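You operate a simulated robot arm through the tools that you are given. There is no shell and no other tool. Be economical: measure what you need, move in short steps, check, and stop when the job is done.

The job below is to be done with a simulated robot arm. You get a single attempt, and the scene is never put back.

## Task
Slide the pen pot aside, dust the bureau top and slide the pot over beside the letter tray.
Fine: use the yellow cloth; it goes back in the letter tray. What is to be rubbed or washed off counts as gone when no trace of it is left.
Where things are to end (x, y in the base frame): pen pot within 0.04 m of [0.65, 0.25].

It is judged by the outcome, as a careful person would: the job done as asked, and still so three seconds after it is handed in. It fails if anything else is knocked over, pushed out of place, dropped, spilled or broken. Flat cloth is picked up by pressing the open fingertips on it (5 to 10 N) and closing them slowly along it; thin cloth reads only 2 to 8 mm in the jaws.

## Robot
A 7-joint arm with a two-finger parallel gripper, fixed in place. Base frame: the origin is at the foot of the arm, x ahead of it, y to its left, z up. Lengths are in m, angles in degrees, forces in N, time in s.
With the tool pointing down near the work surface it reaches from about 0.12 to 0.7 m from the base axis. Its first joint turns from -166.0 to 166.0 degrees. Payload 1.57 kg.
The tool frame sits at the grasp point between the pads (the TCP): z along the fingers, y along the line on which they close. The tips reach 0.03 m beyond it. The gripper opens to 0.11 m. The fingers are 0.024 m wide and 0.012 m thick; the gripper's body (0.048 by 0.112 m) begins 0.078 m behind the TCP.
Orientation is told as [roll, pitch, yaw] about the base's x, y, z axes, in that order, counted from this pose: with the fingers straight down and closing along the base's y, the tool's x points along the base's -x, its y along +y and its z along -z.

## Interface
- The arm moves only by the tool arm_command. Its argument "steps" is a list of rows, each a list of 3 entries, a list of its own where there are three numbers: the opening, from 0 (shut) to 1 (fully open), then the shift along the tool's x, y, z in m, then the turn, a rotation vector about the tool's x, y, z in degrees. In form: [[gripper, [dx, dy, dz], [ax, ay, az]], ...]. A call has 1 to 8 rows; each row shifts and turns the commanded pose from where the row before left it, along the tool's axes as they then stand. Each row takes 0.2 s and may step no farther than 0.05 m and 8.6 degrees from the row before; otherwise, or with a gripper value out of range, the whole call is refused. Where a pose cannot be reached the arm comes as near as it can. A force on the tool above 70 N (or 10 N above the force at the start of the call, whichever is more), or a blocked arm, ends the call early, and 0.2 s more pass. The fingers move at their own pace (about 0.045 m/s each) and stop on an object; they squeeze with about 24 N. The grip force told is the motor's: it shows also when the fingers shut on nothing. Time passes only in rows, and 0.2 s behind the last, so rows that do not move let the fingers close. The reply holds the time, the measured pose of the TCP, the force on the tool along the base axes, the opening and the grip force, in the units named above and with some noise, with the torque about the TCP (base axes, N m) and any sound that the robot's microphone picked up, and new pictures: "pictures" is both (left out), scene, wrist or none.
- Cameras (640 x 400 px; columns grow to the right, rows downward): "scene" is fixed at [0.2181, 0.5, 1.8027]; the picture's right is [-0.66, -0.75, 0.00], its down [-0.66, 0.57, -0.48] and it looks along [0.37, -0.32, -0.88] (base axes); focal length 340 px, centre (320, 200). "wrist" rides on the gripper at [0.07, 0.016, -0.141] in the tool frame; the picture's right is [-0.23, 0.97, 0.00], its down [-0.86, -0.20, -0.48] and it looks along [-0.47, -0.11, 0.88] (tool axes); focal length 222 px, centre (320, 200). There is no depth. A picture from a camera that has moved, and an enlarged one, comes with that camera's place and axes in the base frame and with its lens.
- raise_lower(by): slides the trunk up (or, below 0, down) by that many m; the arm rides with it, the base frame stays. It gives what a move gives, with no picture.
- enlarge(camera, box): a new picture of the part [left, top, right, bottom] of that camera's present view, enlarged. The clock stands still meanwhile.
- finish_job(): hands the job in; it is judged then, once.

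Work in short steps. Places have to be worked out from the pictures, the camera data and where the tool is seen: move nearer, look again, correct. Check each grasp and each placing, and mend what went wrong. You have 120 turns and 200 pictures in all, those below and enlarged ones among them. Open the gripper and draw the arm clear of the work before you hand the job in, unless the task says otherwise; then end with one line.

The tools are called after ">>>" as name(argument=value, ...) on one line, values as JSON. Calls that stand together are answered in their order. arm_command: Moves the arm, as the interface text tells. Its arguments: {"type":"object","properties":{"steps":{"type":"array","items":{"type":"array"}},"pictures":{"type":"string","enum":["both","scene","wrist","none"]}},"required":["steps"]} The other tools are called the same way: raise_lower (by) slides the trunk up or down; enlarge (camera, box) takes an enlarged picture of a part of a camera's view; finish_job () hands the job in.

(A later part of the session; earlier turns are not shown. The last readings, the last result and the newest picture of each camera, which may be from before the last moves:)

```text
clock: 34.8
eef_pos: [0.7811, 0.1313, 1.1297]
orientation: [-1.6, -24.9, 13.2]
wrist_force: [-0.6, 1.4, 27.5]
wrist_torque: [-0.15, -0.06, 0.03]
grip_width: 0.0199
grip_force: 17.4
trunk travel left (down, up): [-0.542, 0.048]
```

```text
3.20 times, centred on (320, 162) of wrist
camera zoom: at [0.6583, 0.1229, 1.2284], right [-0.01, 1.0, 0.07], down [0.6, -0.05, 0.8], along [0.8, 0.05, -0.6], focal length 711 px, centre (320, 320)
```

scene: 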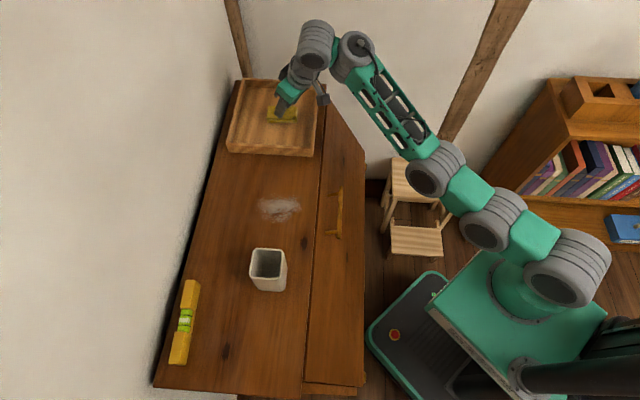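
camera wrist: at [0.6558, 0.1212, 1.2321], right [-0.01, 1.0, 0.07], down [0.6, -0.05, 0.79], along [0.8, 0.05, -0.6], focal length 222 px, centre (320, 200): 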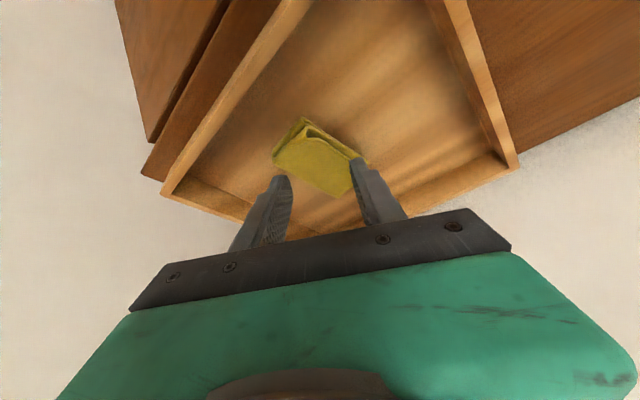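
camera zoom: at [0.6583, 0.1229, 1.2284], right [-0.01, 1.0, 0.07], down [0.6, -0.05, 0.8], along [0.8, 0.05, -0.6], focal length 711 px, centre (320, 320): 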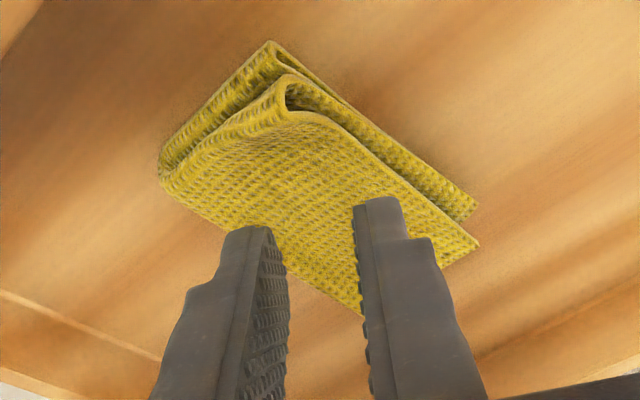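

The jaws stopped at 0.020 m with 17 N, so they may hold the cloth. I lift a little to check.

>>> arm_command(steps=[[0, [0, 0, 0], [0, 0, 0]], [0, [0, 0, 0], [0, 0, 0]]], pictures="none")

>>> raise_lower(by=0.025)

>>> enlarge(camera="wrist", box=[220, 100, 420, 225])

>>> enlarge(camera="scene", box=[240, 80, 336, 140])

```text
clock: 35.4
eef_pos: [0.7815, 0.1315, 1.1291]
orientation: [-1.7, -24.8, 13.2]
wrist_force: [-2.5, 9.9, 26.9]
wrist_torque: [0.21, 0.06, 0.03]
grip_width: 0.0
grip_force: 20.9
trunk travel left (down, up): [-0.542, 0.048]
```

```text
clock: 36.1
eef_pos: [0.7844, 0.132, 1.1482]
orientation: [-1.5, -24.1, 13.2]
wrist_force: [1.1, -0.4, -0.1]
wrist_torque: [0.0, 0.02, 0.0]
grip_width: 0.0
grip_force: 21.5
trunk travel left (down, up): [-0.567, 0.023]
```

```text
3.20 times, centred on (320, 162) of wrist
camera zoom: at [0.6613, 0.1237, 1.2486], right [-0.01, 1.0, 0.07], down [0.61, -0.05, 0.79], along [0.79, 0.05, -0.61], focal length 711 px, centre (320, 320)
```

zoom: 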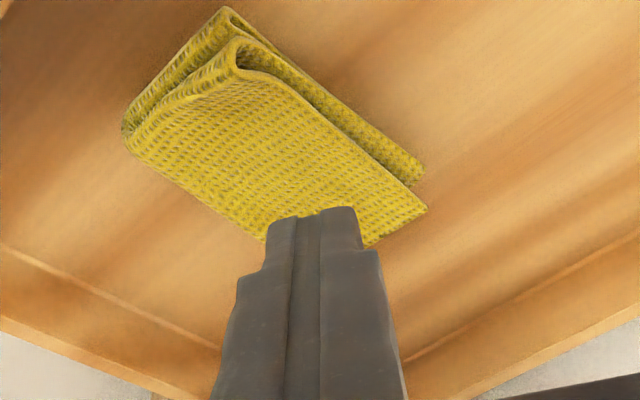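

```text
6.67 times, centred on (288, 110) of scene
camera zoom: at [0.2181, 0.5, 1.8027], right [-0.66, -0.75, 0.0], down [-0.66, 0.57, -0.48], along [0.37, -0.32, -0.88], focal length 2265 px, centre (533, 800)
```

zoom: 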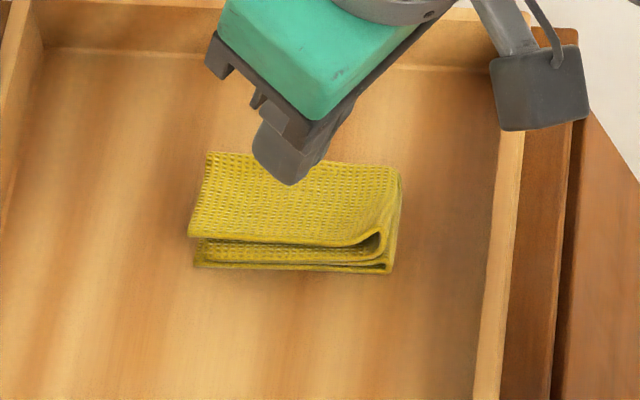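

The jaws shut on nothing: the folded pad is stiff, so I should pinch it across its width (~0.05 m) from the sides. I turn the tool about the vertical by about 35° so it closes across the short side.

>>> arm_command(steps=[[0.8, [0, 0, -0.01], [0, 0, 0]], [0.8, [0, 0, 0], [-3.4, 0, -7.25]], [0.8, [0, 0, 0], [-3.4, 0, -7.25]], [0.8, [0, 0, 0], [-3.4, 0, -7.25]], [0.8, [0, 0, 0], [-3.4, 0, -7.25]], [0.8, [0, 0, 0], [0, 0, 0]]])

```text
clock: 37.5
eef_pos: [0.754, 0.0987, 1.1405]
orientation: [-1.1, -23.8, 45.0]
wrist_force: [0.1, 0.4, 0.1]
wrist_torque: [-0.02, 0.01, 0.01]
grip_width: 0.0881
grip_force: 0.0
out of reach, approached as far as the arm can: row 4, 5
trunk travel left (down, up): [-0.567, 0.023]
camera wrist: at [0.6565, 0.0268, 1.242], right [-0.54, 0.84, 0.08], down [0.55, 0.28, 0.79], along [0.64, 0.46, -0.61], focal length 222 px, centre (320, 200)
```

scene: 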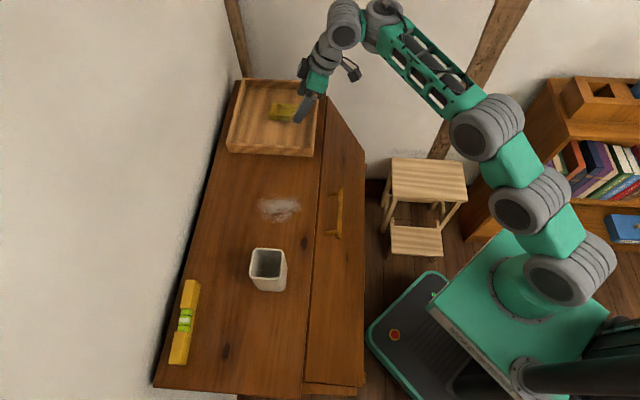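
wrist: 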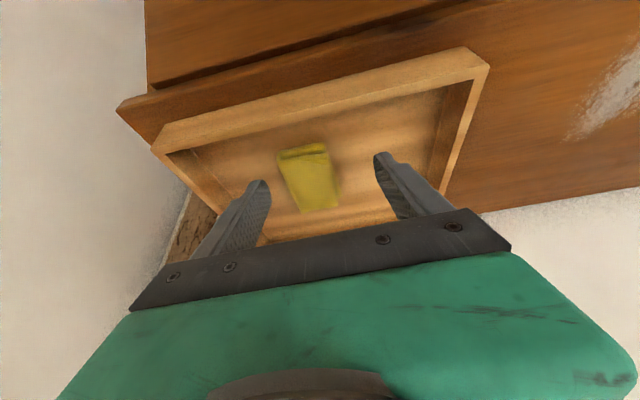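

The closing axis now runs across the cloth. I shift about 0.016 m along -tool y to centre on it and start down, the jaws open 0.088 m.

>>> arm_command(steps=[[0.8, [0, -0.0085, 0], [0, 0, 0]], [0.8, [0, -0.008, 0], [0, 0, 0]], [0.8, [0, 0, 0.008], [0, 0, 0]], [0.8, [0, 0, 0], [0, 0, 0]]], pictures="wrist")

>>> enlarge(camera="scene", box=[240, 80, 336, 140])

```text
clock: 38.5
eef_pos: [0.7592, 0.0787, 1.1263]
orientation: [-1.0, -23.7, 44.9]
wrist_force: [-0.2, -0.9, -0.1]
wrist_torque: [0.0, -0.01, -0.01]
grip_width: 0.0879
grip_force: 0.0
out of reach, approached as far as the arm can: row 1, 2
trunk travel left (down, up): [-0.567, 0.023]
camera wrist: at [0.6608, 0.0073, 1.2275], right [-0.54, 0.84, 0.08], down [0.55, 0.28, 0.79], along [0.64, 0.46, -0.61], focal length 222 px, centre (320, 200)
```

wrist: 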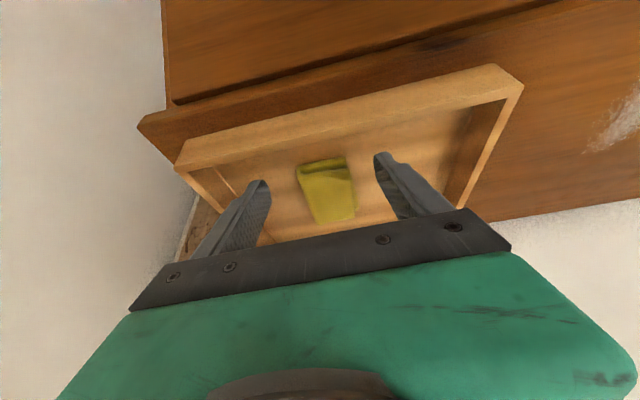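

```text
6.67 times, centred on (288, 110) of scene
camera zoom: at [0.2181, 0.5, 1.8027], right [-0.66, -0.75, 0.0], down [-0.66, 0.57, -0.48], along [0.37, -0.32, -0.88], focal length 2265 px, centre (533, 800)
```

zoom: 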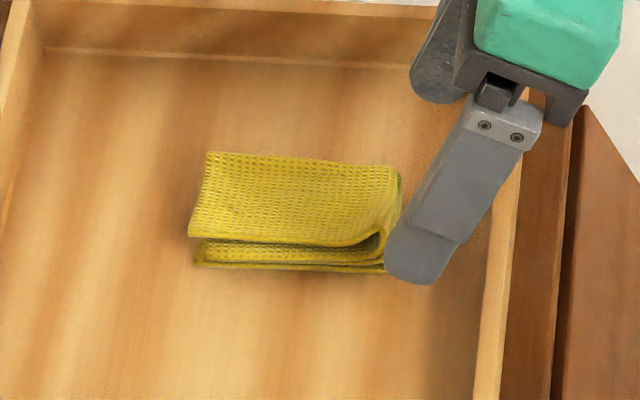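

The scene view shows the jaws straddling the cloth's width but about 0.03–0.05 m short along its length. I turn back slightly (yaw ≈33) to gain reach and move outward along the cloth.

>>> arm_command(steps=[[0.8, [0, 0, 0], [2.6, 0, 5.5]], [0.8, [0, 0, 0], [2.6, 0, 5.5]], [0.8, [-0.009, 0.0045, 0.004], [0, 0, 0]], [0.8, [-0.009, 0.0045, 0.004], [0, 0, 0]], [0.8, [-0.009, 0.0045, 0.004], [0, 0, 0]], [0.8, [0, 0, 0], [0, 0, 0]]], pictures="wrist")

>>> enlarge(camera="scene", box=[240, 80, 336, 140])

```text
clock: 39.9
eef_pos: [0.7772, 0.1062, 1.1263]
orientation: [-1.3, -24.2, 32.9]
wrist_force: [0.3, -0.2, -0.2]
wrist_torque: [0.01, 0.01, -0.01]
grip_width: 0.088
grip_force: 0.1
trunk travel left (down, up): [-0.567, 0.023]
camera wrist: at [0.6652, 0.0575, 1.2274], right [-0.35, 0.94, 0.07], down [0.59, 0.16, 0.79], along [0.73, 0.32, -0.61], focal length 222 px, centre (320, 200)
```

wrist: 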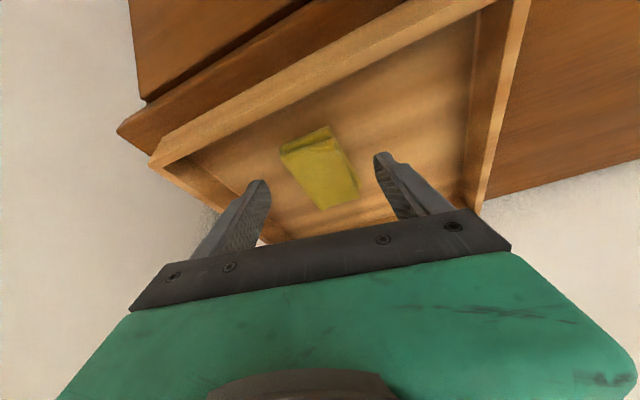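

```text
6.67 times, centred on (288, 110) of scene
camera zoom: at [0.2181, 0.5, 1.8027], right [-0.66, -0.75, 0.0], down [-0.66, 0.57, -0.48], along [0.37, -0.32, -0.88], focal length 2265 px, centre (533, 800)
```

zoom: 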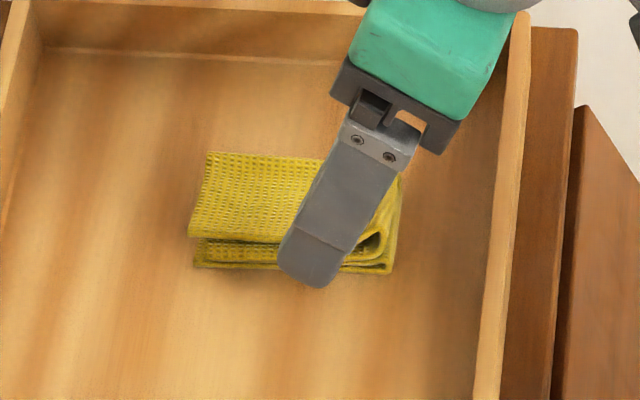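

The jaws straddle the cloth at its middle now. I lower straight down about 0.012 m to near the tray floor.

>>> arm_command(steps=[[0.8, [0.0025, 0, 0.0055], [0, 0, 0]], [0.8, [0.0025, 0, 0.0055], [0, 0, 0]], [0.8, [0, 0, 0], [0, 0, 0]]], pictures="none")

>>> enlarge(camera="scene", box=[240, 80, 336, 140])

>>> enlarge(camera="wrist", box=[220, 100, 420, 225])

```text
clock: 40.7
eef_pos: [0.7776, 0.1066, 1.114]
orientation: [-1.3, -24.2, 32.9]
wrist_force: [0.8, 0.2, -0.5]
wrist_torque: [-0.04, 0.02, 0.02]
grip_width: 0.0882
grip_force: 0.1
trunk travel left (down, up): [-0.567, 0.023]
```

```text
6.67 times, centred on (288, 110) of scene
camera zoom: at [0.2181, 0.5, 1.8027], right [-0.66, -0.75, 0.0], down [-0.66, 0.57, -0.48], along [0.37, -0.32, -0.88], focal length 2265 px, centre (533, 800)
```

zoom: 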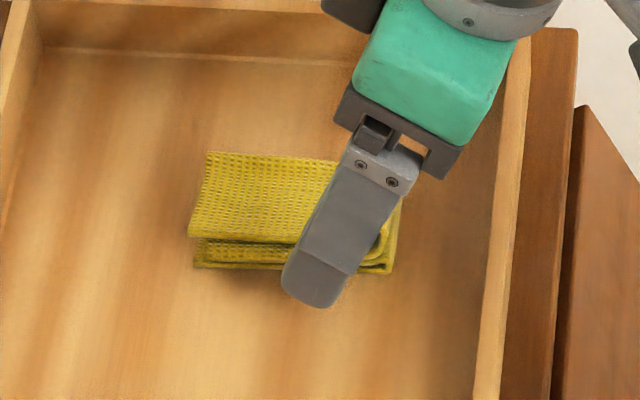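

```text
3.20 times, centred on (320, 162) of wrist
camera zoom: at [0.6652, 0.0571, 1.2145], right [-0.35, 0.94, 0.07], down [0.59, 0.16, 0.79], along [0.73, 0.32, -0.61], focal length 711 px, centre (320, 320)
```

zoom: 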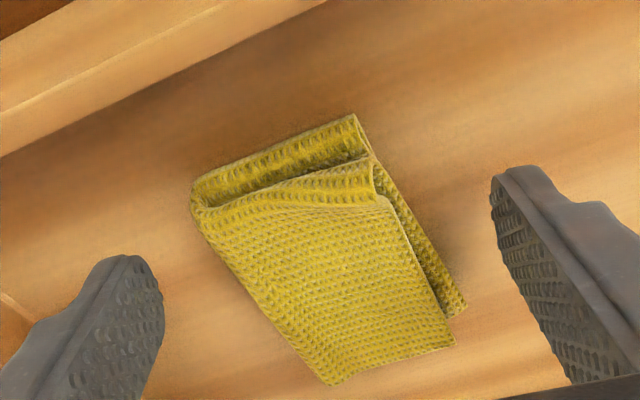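

No contact yet; both fingers flank the cloth. I go down another 0.01 m.

>>> arm_command(steps=[[0.8, [0.002, 0, 0.0045], [0, 0, 0]], [0.8, [0.002, 0, 0.0045], [0, 0, 0]], [0.8, [0, 0, 0], [0, 0, 0]]], pictures="none")

```text
clock: 41.5
eef_pos: [0.7782, 0.1066, 1.1048]
orientation: [-1.3, -24.0, 32.9]
wrist_force: [0.7, -0.3, 0.2]
wrist_torque: [0.0, 0.01, 0.01]
grip_width: 0.0882
grip_force: 0.1
trunk travel left (down, up): [-0.567, 0.023]
```

Still free; another 0.006 m in small steps.

>>> arm_command(steps=[[0.8, [0.0013, 0, 0.0028], [0, 0, 0]], [0.8, [0.0013, 0, 0.0028], [0, 0, 0]], [0.8, [0, 0, 0], [0, 0, 0]]], pictures="none")

>>> enlarge(camera="wrist", box=[220, 100, 420, 225])

```text
clock: 42.3
eef_pos: [0.7779, 0.1051, 1.1001]
orientation: [-1.3, -24.1, 32.8]
wrist_force: [-0.1, -0.5, 5.5]
wrist_torque: [0.23, 0.15, 0.09]
grip_width: 0.088
grip_force: 0.1
trunk travel left (down, up): [-0.567, 0.023]
```

```text
3.20 times, centred on (320, 162) of wrist
camera zoom: at [0.6649, 0.0571, 1.2], right [-0.35, 0.93, 0.07], down [0.59, 0.16, 0.79], along [0.73, 0.32, -0.61], focal length 711 px, centre (320, 320)
```

zoom: 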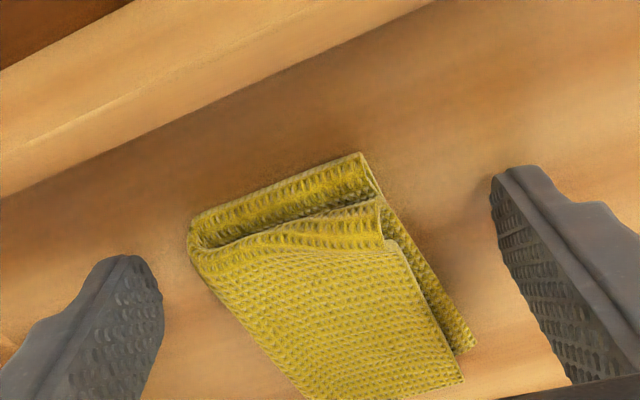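

The tips touch the tray floor (5 N, floor z≈1.067) and the pad is about 0.025 thick. I go 0.015 m further along the cloth for a fuller grip, then close slowly.

>>> arm_command(steps=[[0.8, [-0.0074, 0.001, 0.0016], [0, 0, 0]], [0.8, [-0.0074, 0.001, 0.0016], [0, 0, 0]], [0.6, [0.0006, 0, 0.0015], [0, 0, 0]], [0.5, [0, 0, 0], [0, 0, 0]], [0.4, [0, 0, 0], [0, 0, 0]], [0.3, [0, 0, 0], [0, 0, 0]], [0.25, [0, 0, 0], [0, 0, 0]], [0.2, [0, 0, 0], [0, 0, 0]]], pictures="wrist")

```text
clock: 44.1
eef_pos: [0.7893, 0.1158, 1.0985]
orientation: [-1.3, -24.0, 32.9]
wrist_force: [-0.3, -0.2, 0.2]
wrist_torque: [0.04, 0.02, 0.04]
grip_width: 0.0595
grip_force: 23.7
trunk travel left (down, up): [-0.567, 0.023]
camera wrist: at [0.6763, 0.0668, 1.2006], right [-0.35, 0.94, 0.07], down [0.59, 0.16, 0.79], along [0.73, 0.32, -0.61], focal length 222 px, centre (320, 200)
```

wrist: 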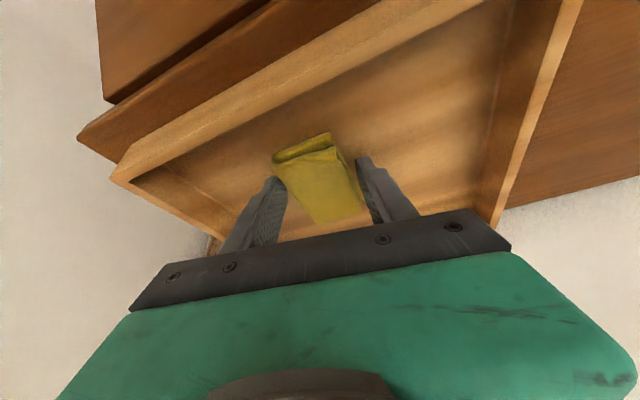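

The jaws hold the pad at 0.0595 m with 24 N. I lift with the arm and check.

>>> raise_lower(by=0.02)

>>> arm_command(steps=[[0.2, [0, 0, -0.02], [0, 0, 0]], [0.2, [0, 0, -0.02], [0, 0, 0]], [0.2, [0, 0, 0], [0, 0, 0]]])

>>> enlarge(camera="scene", box=[240, 80, 336, 140])

```text
clock: 44.8
eef_pos: [0.7883, 0.1156, 1.1194]
orientation: [-1.2, -24.0, 32.9]
wrist_force: [-0.6, 0.5, -0.7]
wrist_torque: [0.02, -0.03, 0.0]
grip_width: 0.0593
grip_force: 23.6
trunk travel left (down, up): [-0.587, 0.003]
```

```text
clock: 45.6
eef_pos: [0.774, 0.1081, 1.1566]
orientation: [-1.3, -24.0, 32.8]
wrist_force: [-0.1, -0.2, 0.1]
wrist_torque: [0.0, -0.01, 0.04]
grip_width: 0.059
grip_force: 24.1
trunk travel left (down, up): [-0.587, 0.003]
camera wrist: at [0.6618, 0.0592, 1.2574], right [-0.35, 0.94, 0.07], down [0.59, 0.16, 0.79], along [0.73, 0.32, -0.61], focal length 222 px, centre (320, 200)
```

scene: 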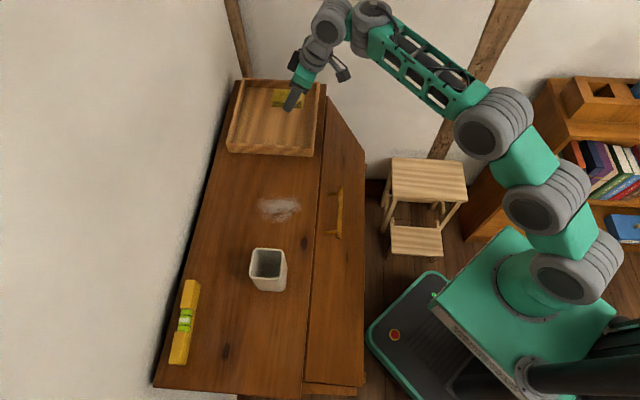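
wrist: 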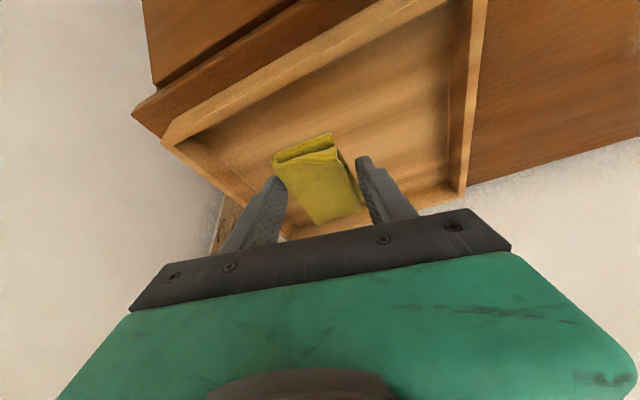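

```text
6.67 times, centred on (288, 110) of scene
camera zoom: at [0.2181, 0.5, 1.8027], right [-0.66, -0.75, 0.0], down [-0.66, 0.57, -0.48], along [0.37, -0.32, -0.88], focal length 2265 px, centre (533, 800)
```

zoom: 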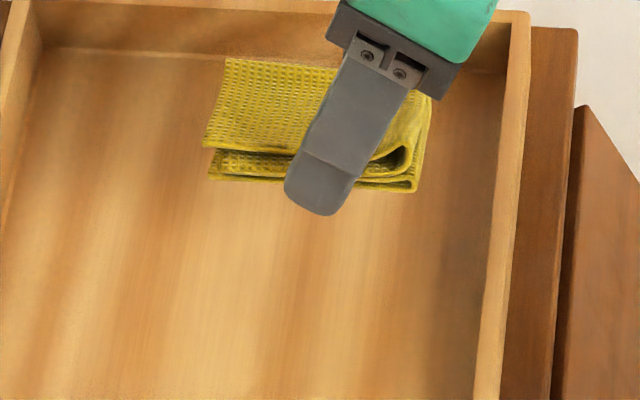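

The cloth is held firmly and level, so I'll keep this tilt for a flat contact when wiping. I raise over the tray wall and move across to above the dust patch.

>>> arm_command(steps=[[0.2, [-0.0102, 0, -0.0229], [0, 0, 0]], [0.2, [0.0064, 0.0443, -0.0028], [0, 0, 0]], [0.2, [0.0064, 0.0443, -0.0028], [0, 0, 0]], [0.2, [0.0064, 0.0443, -0.0028], [0, 0, 0]], [0.2, [0, 0, 0], [0, 0, 0]]])

```text
clock: 46.8
eef_pos: [0.6852, 0.2095, 1.1768]
orientation: [-1.5, -24.0, 32.8]
wrist_force: [0.1, -0.2, -0.9]
wrist_torque: [0.02, 0.02, 0.01]
grip_width: 0.0587
grip_force: 24.2
trunk travel left (down, up): [-0.587, 0.003]
camera wrist: at [0.5725, 0.1606, 1.2787], right [-0.35, 0.94, 0.07], down [0.59, 0.16, 0.79], along [0.73, 0.32, -0.61], focal length 222 px, centre (320, 200)
```

scene: 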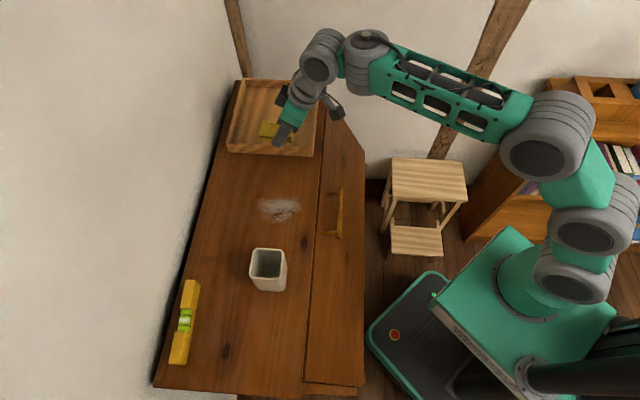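
wrist: 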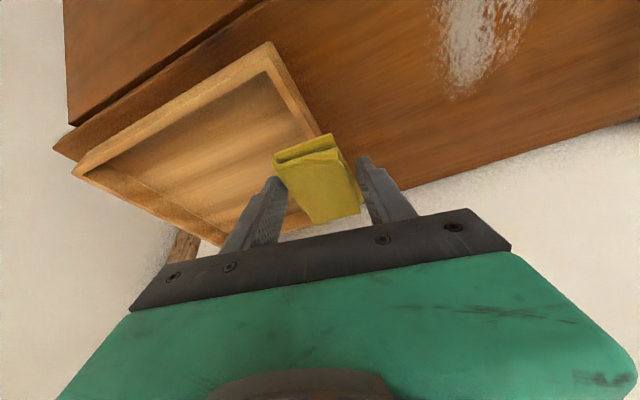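

Clear of the tray. I continue to about (0.60, 0.31).

>>> arm_command(steps=[[0.2, [0.0064, 0.0443, -0.0028], [0, 0, 0]], [0.2, [0.0064, 0.0443, -0.0028], [0, 0, 0]], [0.2, [0.006, 0.03, -0.0028], [0, 0, 0]], [0.2, [0, 0, 0], [0, 0, 0]]])

```text
clock: 47.8
eef_pos: [0.6054, 0.2973, 1.1759]
orientation: [-1.3, -24.0, 32.8]
wrist_force: [-0.8, -0.6, -0.2]
wrist_torque: [0.0, -0.01, 0.0]
grip_width: 0.0581
grip_force: 23.7
trunk travel left (down, up): [-0.587, 0.003]
camera wrist: at [0.4923, 0.249, 1.2762], right [-0.35, 0.94, 0.07], down [0.59, 0.16, 0.79], along [0.73, 0.32, -0.61], focal length 222 px, centre (320, 200)
```

scene: 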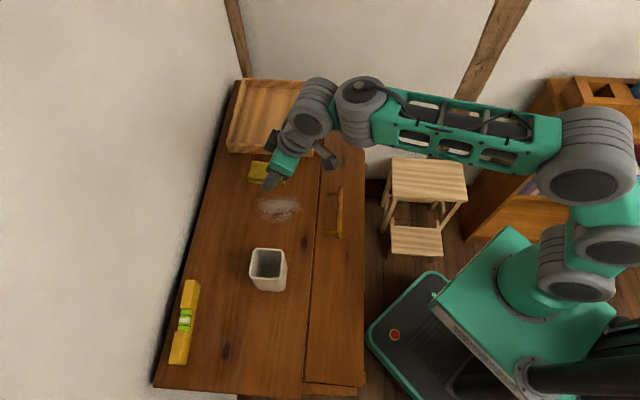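
wrist: 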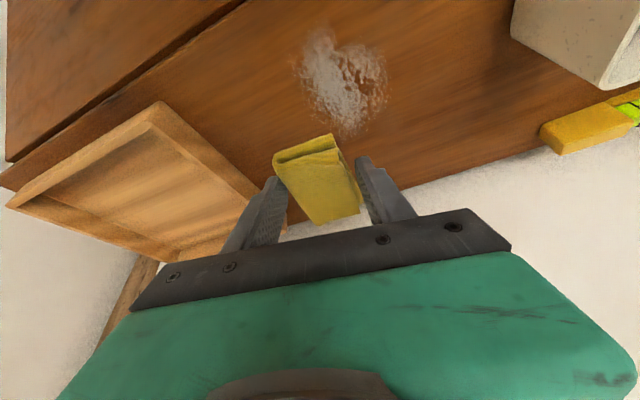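

The dust spans roughly (0.545, 0.28) to (0.63, 0.36). I centre over it and descend to just above contact (TCP ≈1.105).

>>> arm_command(steps=[[0.2, [0.0118, 0.0064, 0.0203], [0, 0, 0]], [0.2, [0.0118, 0.0064, 0.0203], [0, 0, 0]], [0.2, [0.0118, 0.0064, 0.0203], [0, 0, 0]], [0.2, [0, 0, 0], [0, 0, 0]]])

```text
clock: 48.8
eef_pos: [0.589, 0.3099, 1.1055]
orientation: [-1.3, -24.2, 33.0]
wrist_force: [0.1, -1.2, -0.2]
wrist_torque: [0.01, 0.0, -0.01]
grip_width: 0.0576
grip_force: 23.5
trunk travel left (down, up): [-0.587, 0.003]
camera wrist: at [0.4766, 0.2599, 1.2062], right [-0.35, 0.94, 0.07], down [0.59, 0.16, 0.79], along [0.73, 0.32, -0.61], focal length 222 px, centre (320, 200)
```

scene: 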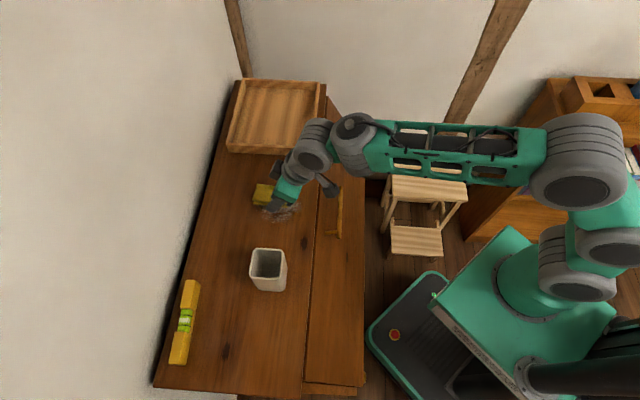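
wrist: 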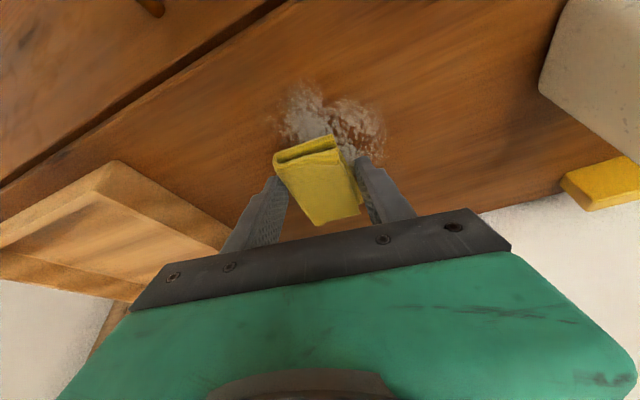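

All reachable with the tilt. I descend in small steps to contact.

>>> arm_command(steps=[[0.2, [0.002, 0, 0.0046], [0, 0, 0]], [0.2, [0.002, 0, 0.0046], [0, 0, 0]], [0.2, [0.0012, 0, 0.0028], [0, 0, 0]], [0.2, [0, 0, 0], [0, 0, 0]]], pictures="none")

```text
clock: 49.8
eef_pos: [0.5893, 0.309, 1.0928]
orientation: [-1.2, -24.2, 32.9]
wrist_force: [-0.5, -1.3, 5.7]
wrist_torque: [0.07, 0.02, 0.08]
grip_width: 0.0572
grip_force: 23.9
trunk travel left (down, up): [-0.587, 0.003]
```

Contact at 5.7 N. I press slightly more and sweep across the patch (crosswise, ±0.05 m).

>>> arm_command(steps=[[0.15, [0.0008, 0, 0.0018], [0, 0, 0]], [0.15, [-0.0047, -0.0243, 0.0021], [0, 0, 0]], [0.15, [-0.0047, -0.0243, 0.0021], [0, 0, 0]], [0.15, [0.0047, 0.0243, -0.0021], [0, 0, 0]], [0.15, [0.0047, 0.0243, -0.0021], [0, 0, 0]], [0.15, [0.0047, 0.0243, -0.0021], [0, 0, 0]], [0.15, [0.0047, 0.0243, -0.0021], [0, 0, 0]], [0.15, [-0.0047, -0.0243, 0.0021], [0, 0, 0]]])

```text
clock: 51.6
eef_pos: [0.5672, 0.3305, 1.0923]
orientation: [-1.2, -24.3, 33.4]
wrist_force: [-18.4, 12.4, 29.4]
wrist_torque: [1.27, 1.1, 0.32]
grip_width: 0.0549
grip_force: 23.6
trunk travel left (down, up): [-0.587, 0.003]
camera wrist: at [0.4541, 0.2805, 1.1934], right [-0.36, 0.93, 0.07], down [0.59, 0.16, 0.79], along [0.73, 0.33, -0.61], focal length 222 px, centre (320, 200)
```

scene: 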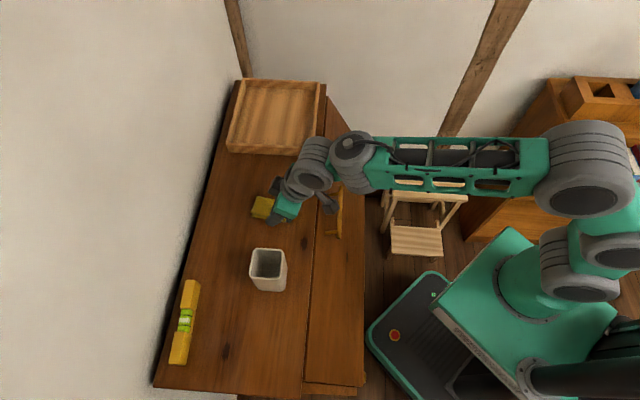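
wrist: 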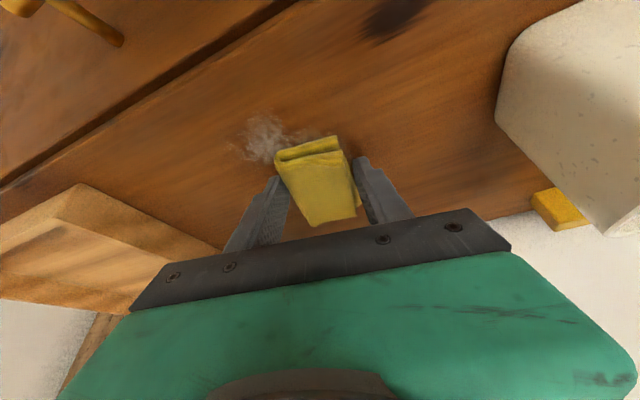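

It's wiping well; the rest of the dust is toward the bureau front. I ease the pressure, shift toward the front by 0.035 m and sweep again.

>>> arm_command(steps=[[0.15, [-0.0012, 0, -0.0027], [0, 0, 0]], [0.15, [0.0154, -0.0047, -0.0068], [0, 0, 0]], [0.15, [0.0154, -0.0047, -0.0068], [0, 0, 0]], [0.15, [-0.0042, -0.0218, 0.0019], [0, 0, 0]], [0.15, [-0.0042, -0.0218, 0.0019], [0, 0, 0]], [0.15, [-0.0042, -0.0218, 0.0019], [0, 0, 0]], [0.15, [-0.0042, -0.0218, 0.0019], [0, 0, 0]], [0.15, [0, 0, 0], [0, 0, 0]]])

```text
clock: 53.4
eef_pos: [0.6111, 0.2355, 1.0928]
orientation: [-1.3, -23.9, 32.8]
wrist_force: [0.1, -0.5, -0.2]
wrist_torque: [0.0, 0.01, 0.01]
grip_width: 0.0541
grip_force: 23.6
trunk travel left (down, up): [-0.587, 0.003]
camera wrist: at [0.498, 0.1871, 1.1945], right [-0.34, 0.94, 0.07], down [0.6, 0.16, 0.79], along [0.73, 0.31, -0.61], focal length 222 px, centre (320, 200)
```

scene: 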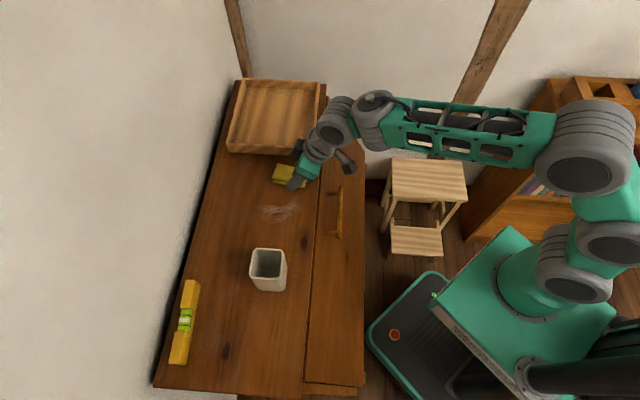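
wrist: 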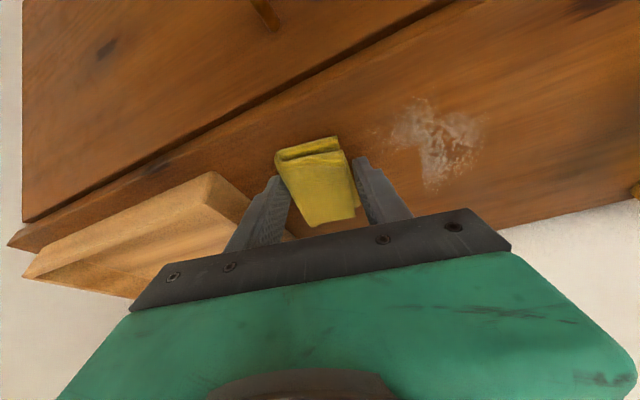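

>>> enlarge(camera="scene", box=[232, 170, 328, 230])

```text
6.67 times, centred on (280, 200) of scene
camera zoom: at [0.2181, 0.5, 1.8027], right [-0.66, -0.75, 0.0], down [-0.66, 0.57, -0.48], along [0.37, -0.32, -0.88], focal length 2265 px, centre (587, 200)
```

zoom: 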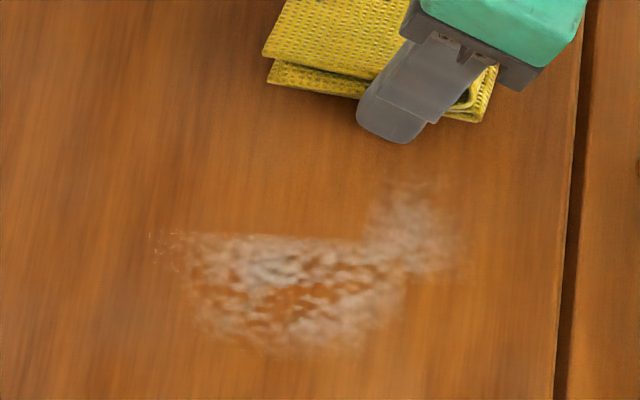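

The far band is wiped and the rest is partly gone; the pad's centre sits about 0.02 m outward of the TCP. I reposition to cover the front half with lighter, repeated strokes.

>>> arm_command(steps=[[0.15, [0.0148, 0.0218, -0.0039], [0, 0, 0]], [0.15, [0.0038, 0.0194, -0.0017], [0, 0, 0]], [0.15, [0.0038, 0.0194, -0.0017], [0, 0, 0]], [0.15, [0.0038, 0.0194, -0.0017], [0, 0, 0]], [0.15, [0.0038, 0.0194, -0.0017], [0, 0, 0]], [0.15, [0.0038, 0.0194, -0.0017], [0, 0, 0]]], pictures="none")

```text
clock: 54.8
eef_pos: [0.5186, 0.316, 1.0936]
orientation: [-1.2, -24.4, 32.7]
wrist_force: [6.3, -9.7, 21.5]
wrist_torque: [0.12, 0.14, -0.11]
grip_width: 0.0539
grip_force: 24.5
trunk travel left (down, up): [-0.587, 0.003]
```

About 20 N of contact, steady. Now the return stroke.

>>> arm_command(steps=[[0.15, [-0.0038, -0.0194, 0.0017], [0, 0, 0]], [0.15, [-0.0038, -0.0194, 0.0017], [0, 0, 0]], [0.15, [-0.0038, -0.0194, 0.0017], [0, 0, 0]], [0.15, [-0.0038, -0.0194, 0.0017], [0, 0, 0]], [0.15, [-0.0038, -0.0194, 0.0017], [0, 0, 0]]])

>>> enlarge(camera="scene", box=[232, 170, 328, 230])

```text
clock: 56.0
eef_pos: [0.584, 0.2473, 1.0937]
orientation: [-1.2, -24.2, 32.9]
wrist_force: [-8.9, 6.1, 18.0]
wrist_torque: [0.69, 0.41, 0.37]
grip_width: 0.053
grip_force: 24.2
trunk travel left (down, up): [-0.587, 0.003]
camera wrist: at [0.4722, 0.198, 1.1938], right [-0.35, 0.94, 0.07], down [0.59, 0.16, 0.79], along [0.73, 0.32, -0.61], focal length 222 px, centre (320, 200)
```

scene: 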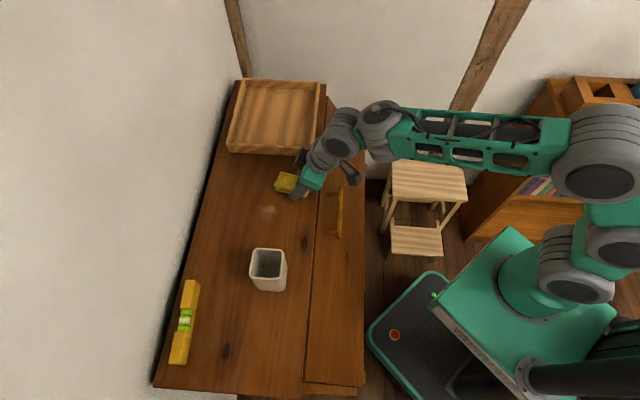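
wrist: 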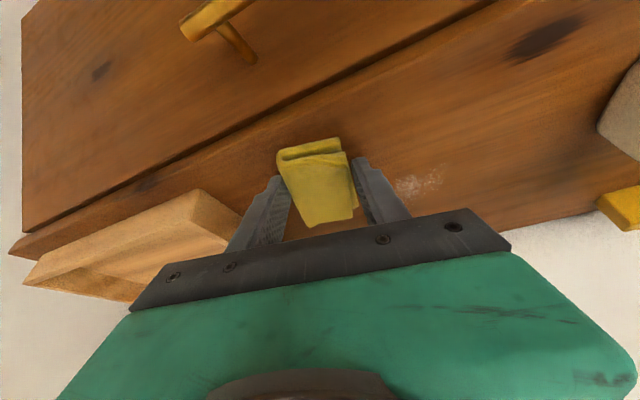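

```text
6.67 times, centred on (280, 200) of scene
camera zoom: at [0.2181, 0.5, 1.8027], right [-0.66, -0.75, 0.0], down [-0.66, 0.57, -0.48], along [0.37, -0.32, -0.88], focal length 2265 px, centre (587, 200)
```

zoom: 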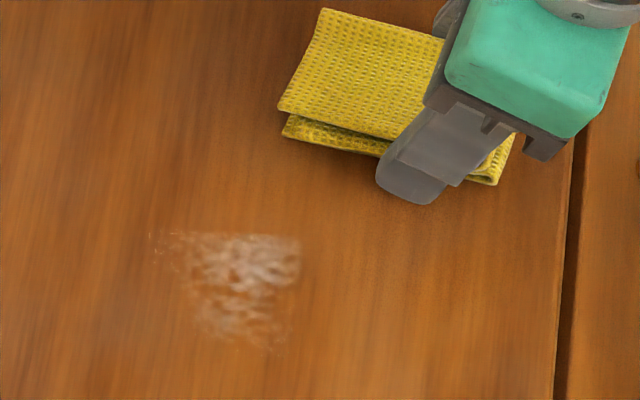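

Excellent, only the far-end patch is left. I shift 0.06 m along the long direction and do a stroke out and back over it.

>>> arm_command(steps=[[0.15, [-0.0264, 0.0081, 0.0117], [0, 0, 0]], [0.15, [-0.0264, 0.0081, 0.0117], [0, 0, 0]], [0.15, [0.0038, 0.0194, -0.0017], [0, 0, 0]], [0.15, [0.0038, 0.0194, -0.0017], [0, 0, 0]], [0.15, [0.0038, 0.0194, -0.0017], [0, 0, 0]], [0.15, [0.0038, 0.0194, -0.0017], [0, 0, 0]], [0.15, [0.0038, 0.0194, -0.0017], [0, 0, 0]]], pictures="none")

>>> arm_command(steps=[[0.15, [-0.0038, -0.0194, 0.0017], [0, 0, 0]], [0.15, [-0.0038, -0.0194, 0.0017], [0, 0, 0]], [0.15, [-0.0038, -0.0194, 0.0017], [0, 0, 0]], [0.15, [-0.0038, -0.0194, 0.0017], [0, 0, 0]], [0.15, [-0.0038, -0.0194, 0.0017], [0, 0, 0]]])

>>> enlarge(camera="scene", box=[232, 170, 328, 230])

```text
clock: 57.6
eef_pos: [0.5563, 0.3609, 1.0915]
orientation: [-1.2, -24.3, 32.8]
wrist_force: [5.5, -12.2, 21.0]
wrist_torque: [0.08, 0.1, -0.11]
grip_width: 0.0528
grip_force: 23.7
trunk travel left (down, up): [-0.587, 0.003]
```

```text
clock: 58.8
eef_pos: [0.6238, 0.2928, 1.0927]
orientation: [-1.4, -24.1, 32.9]
wrist_force: [-10.2, 6.2, 18.2]
wrist_torque: [0.63, 0.51, 0.29]
grip_width: 0.0529
grip_force: 24.4
trunk travel left (down, up): [-0.587, 0.003]
camera wrist: at [0.5115, 0.2429, 1.1937], right [-0.35, 0.93, 0.07], down [0.59, 0.16, 0.79], along [0.73, 0.32, -0.61], focal length 222 px, centre (320, 200)
```

scene: 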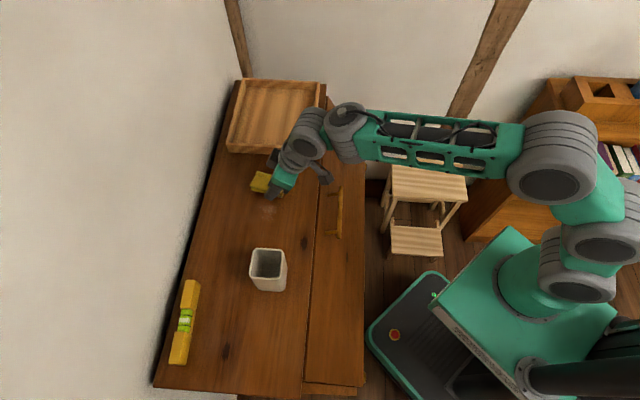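
wrist: 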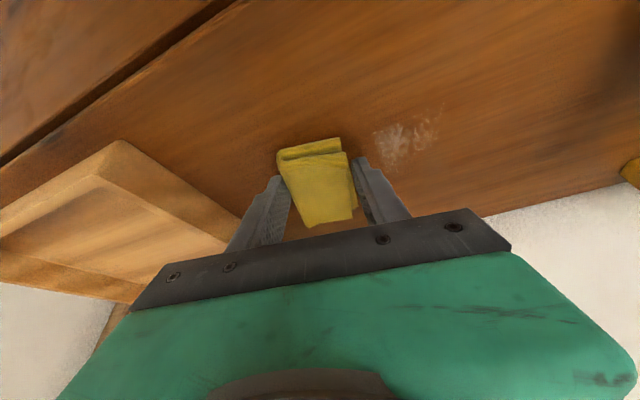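

```text
6.67 times, centred on (280, 200) of scene
camera zoom: at [0.2181, 0.5, 1.8027], right [-0.66, -0.75, 0.0], down [-0.66, 0.57, -0.48], along [0.37, -0.32, -0.88], focal length 2265 px, centre (587, 200)
```

zoom: 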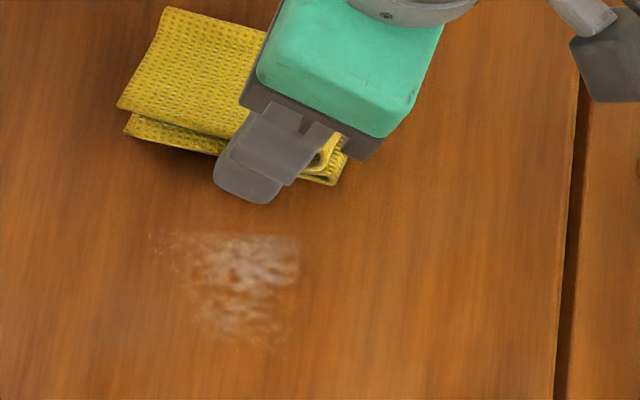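

The patch faded but isn't gone; I repeat strokes there.

>>> arm_command(steps=[[0.15, [0.0042, 0.0194, -0.0007], [0, 0, 0]], [0.15, [0.0038, 0.0194, -0.0017], [0, 0, 0]], [0.15, [0.0038, 0.0194, -0.0017], [0, 0, 0]], [0.15, [0.0038, 0.0194, -0.0017], [0, 0, 0]], [0.15, [-0.0038, -0.0194, 0.0017], [0, 0, 0]], [0.15, [-0.0038, -0.0194, 0.0017], [0, 0, 0]], [0.15, [-0.0038, -0.0194, 0.0017], [0, 0, 0]], [0.15, [-0.0038, -0.0194, 0.0017], [0, 0, 0]]], pictures="none")

>>> enlarge(camera="scene", box=[232, 170, 328, 230])

```text
clock: 60.6
eef_pos: [0.6233, 0.2914, 1.0923]
orientation: [-1.4, -24.2, 32.9]
wrist_force: [-16.1, 8.9, 28.7]
wrist_torque: [1.07, 0.83, 0.44]
grip_width: 0.0531
grip_force: 24.2
trunk travel left (down, up): [-0.587, 0.003]
```

```text
6.67 times, centred on (280, 200) of scene
camera zoom: at [0.2181, 0.5, 1.8027], right [-0.66, -0.75, 0.0], down [-0.66, 0.57, -0.48], along [0.37, -0.32, -0.88], focal length 2265 px, centre (587, 200)
```

zoom: 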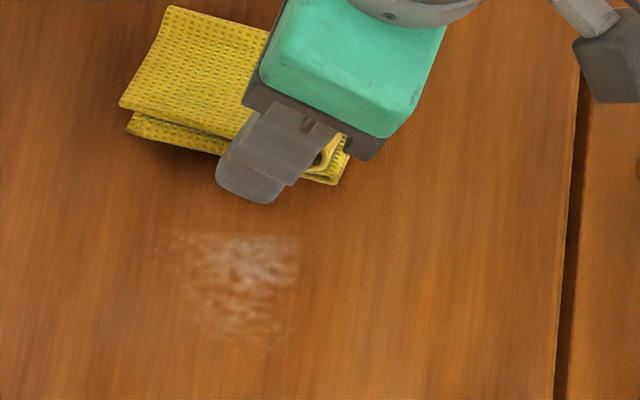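

It fades with each pass. I move directly over the remainder and scrub back and forth several times.

>>> arm_command(steps=[[0.15, [0.0076, 0.0388, -0.0034], [0, 0, 0]], [0.15, [0.0095, 0.0485, -0.0043], [0, 0, 0]], [0.15, [-0.0057, -0.0291, 0.0026], [0, 0, 0]], [0.15, [-0.0038, -0.0194, 0.0017], [0, 0, 0]], [0.15, [0.0057, 0.0291, -0.0026], [0, 0, 0]], [0.15, [0.0038, 0.0194, -0.0017], [0, 0, 0]], [0.15, [-0.0057, -0.0291, 0.0026], [0, 0, 0]], [0.15, [-0.0038, -0.0194, 0.0017], [0, 0, 0]]], pictures="none")

>>> arm_command(steps=[[0.15, [0.0057, 0.0291, -0.0026], [0, 0, 0]], [0.15, [0.0038, 0.0194, -0.0017], [0, 0, 0]], [0.15, [-0.0057, -0.0291, 0.0026], [0, 0, 0]], [0.15, [-0.0038, -0.0194, 0.0017], [0, 0, 0]], [0.15, [-0.0076, -0.0388, 0.0034], [0, 0, 0]]], pictures="none")

>>> enlarge(camera="scene", box=[232, 170, 328, 230])

```text
clock: 62.4
eef_pos: [0.5946, 0.3215, 1.0925]
orientation: [-1.2, -24.4, 33.1]
wrist_force: [-17.9, 13.5, 33.4]
wrist_torque: [1.29, 1.11, 0.52]
grip_width: 0.0534
grip_force: 24.0
trunk travel left (down, up): [-0.587, 0.003]
```

```text
clock: 63.6
eef_pos: [0.6233, 0.2913, 1.0929]
orientation: [-1.2, -24.3, 32.9]
wrist_force: [-14.4, 9.2, 29.4]
wrist_torque: [1.06, 0.89, 0.49]
grip_width: 0.0533
grip_force: 24.0
trunk travel left (down, up): [-0.587, 0.003]
```

```text
6.67 times, centred on (280, 200) of scene
camera zoom: at [0.2181, 0.5, 1.8027], right [-0.66, -0.75, 0.0], down [-0.66, 0.57, -0.48], along [0.37, -0.32, -0.88], focal length 2265 px, centre (587, 200)
```

zoom: 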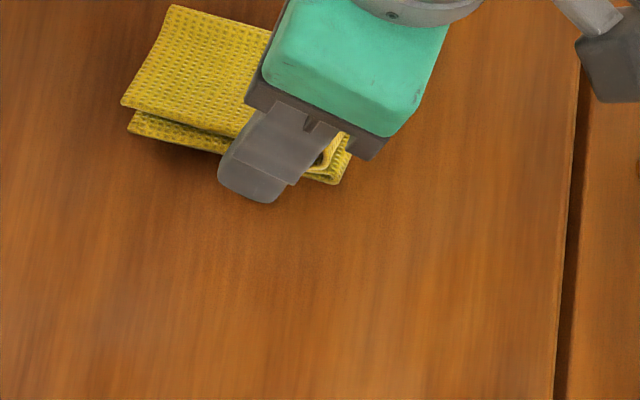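

No trace left in view. I lift off and look at the whole area.

>>> arm_command(steps=[[0.15, [-0.0173, 0, -0.0389], [0, 0, 0]], [0.15, [-0.0173, 0, -0.0389], [0, 0, 0]], [0.15, [-0.004, -0.04, 0.0015], [0, 0, 0]], [0.15, [-0.004, -0.04, 0.0015], [0, 0, 0]], [0.15, [0, 0, 0], [0, 0, 0]]], pictures="wrist")

>>> enlarge(camera="scene", box=[210, 140, 338, 220])

```text
clock: 64.8
eef_pos: [0.674, 0.229, 1.1761]
orientation: [-1.3, -23.9, 32.9]
wrist_force: [0.2, -0.3, -0.8]
wrist_torque: [-0.01, 0.02, 0.0]
grip_width: 0.053
grip_force: 23.9
trunk travel left (down, up): [-0.587, 0.003]
camera wrist: at [0.5623, 0.1805, 1.278], right [-0.35, 0.93, 0.07], down [0.59, 0.16, 0.79], along [0.73, 0.32, -0.61], focal length 222 px, centre (320, 200)
```

wrist: 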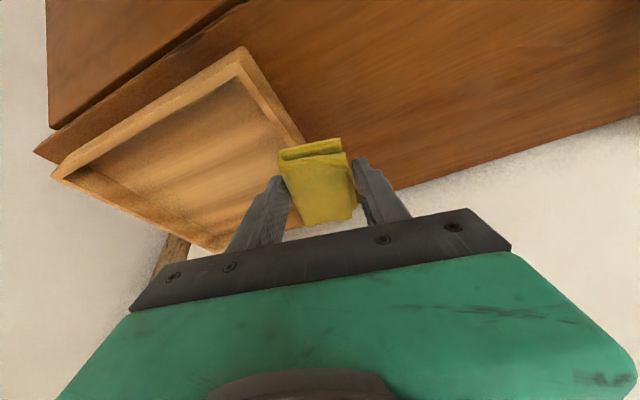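

```text
5.00 times, centred on (274, 180) of scene
camera zoom: at [0.2181, 0.5, 1.8027], right [-0.66, -0.75, 0.0], down [-0.66, 0.57, -0.48], along [0.37, -0.32, -0.88], focal length 1699 px, centre (550, 300)
```

zoom: 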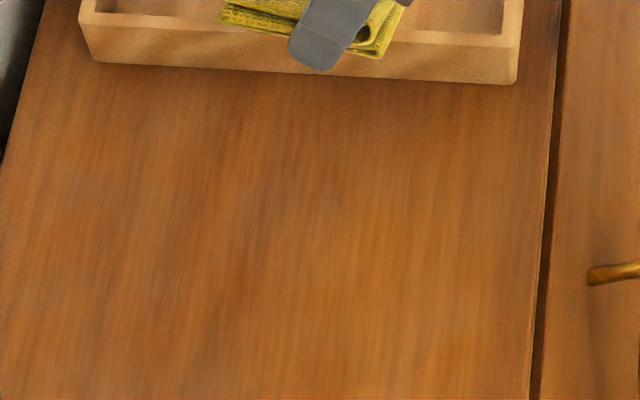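

The top is clean. Now I carry the cloth back over the tray.

>>> arm_command(steps=[[0.15, [-0.0058, -0.038, 0.0028], [0, 0, 0]], [0.15, [-0.0058, -0.038, 0.0028], [0, 0, 0]], [0.15, [-0.0058, -0.038, 0.0028], [0, 0, 0]], [0.15, [-0.0058, -0.038, 0.0028], [0, 0, 0]], [0.15, [0, 0, 0], [0, 0, 0]]])

```text
clock: 66.0
eef_pos: [0.7748, 0.1151, 1.1795]
orientation: [-1.3, -24.0, 32.9]
wrist_force: [-0.8, 0.2, -0.3]
wrist_torque: [-0.03, -0.01, 0.02]
grip_width: 0.0529
grip_force: 24.5
out of reach, approached as far as the arm can: row 4
trunk travel left (down, up): [-0.587, 0.003]
camera wrist: at [0.6629, 0.0655, 1.2798], right [-0.35, 0.94, 0.07], down [0.59, 0.16, 0.79], along [0.73, 0.32, -0.61], focal length 222 px, centre (320, 200)
```

scene: 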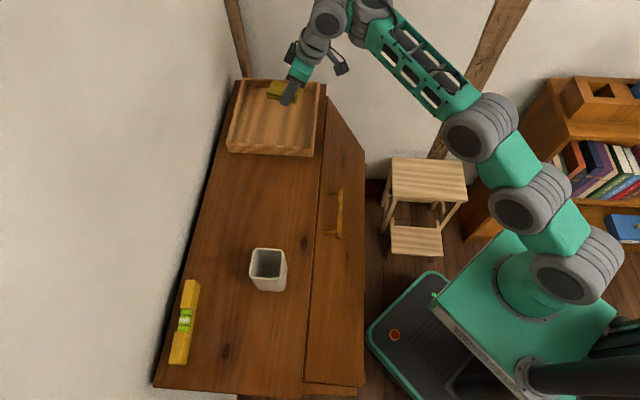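
wrist: 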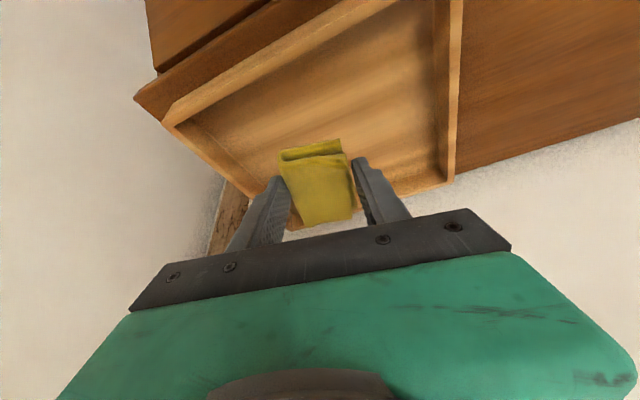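

Over the tray's middle. I lower straight down toward the tray floor.

>>> arm_command(steps=[[0.15, [0.0081, 0, 0.0183], [0, 0, 0]], [0.15, [0.0081, 0, 0.0183], [0, 0, 0]], [0.15, [0.0081, 0, 0.0183], [0, 0, 0]], [0.15, [0.0041, 0, 0.0091], [0, 0, 0]], [0.15, [0, 0, 0], [0, 0, 0]]], pictures="scene")

```text
clock: 67.2
eef_pos: [0.7766, 0.1128, 1.1089]
orientation: [-1.3, -24.1, 32.9]
wrist_force: [0.8, 0.2, 0.5]
wrist_torque: [0.0, 0.03, 0.02]
grip_width: 0.0531
grip_force: 23.9
trunk travel left (down, up): [-0.587, 0.003]
```

scene: 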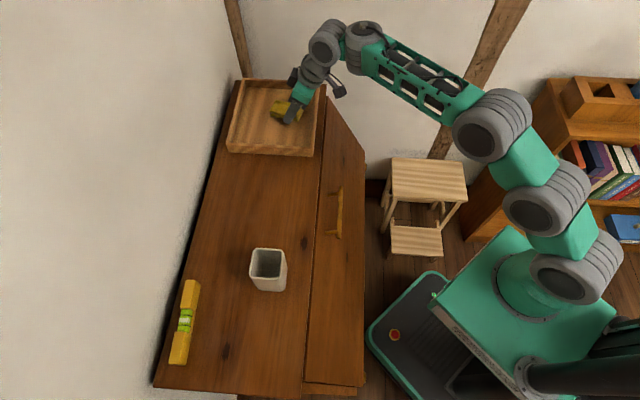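

Small steps to contact.

>>> arm_command(steps=[[0.15, [0.0012, 0, 0.0027], [0, 0, 0]], [0.15, [0.0012, 0, 0.0027], [0, 0, 0]], [0.15, [0.0008, 0, 0.0018], [0, 0, 0]], [0.15, [0, 0, 0], [0, 0, 0]]], pictures="none")

```text
clock: 68.2
eef_pos: [0.7777, 0.1121, 1.1018]
orientation: [-1.3, -24.2, 32.9]
wrist_force: [0.2, 0.0, -0.8]
wrist_torque: [-0.03, 0.0, 0.0]
grip_width: 0.0529
grip_force: 24.5
trunk travel left (down, up): [-0.587, 0.003]
```

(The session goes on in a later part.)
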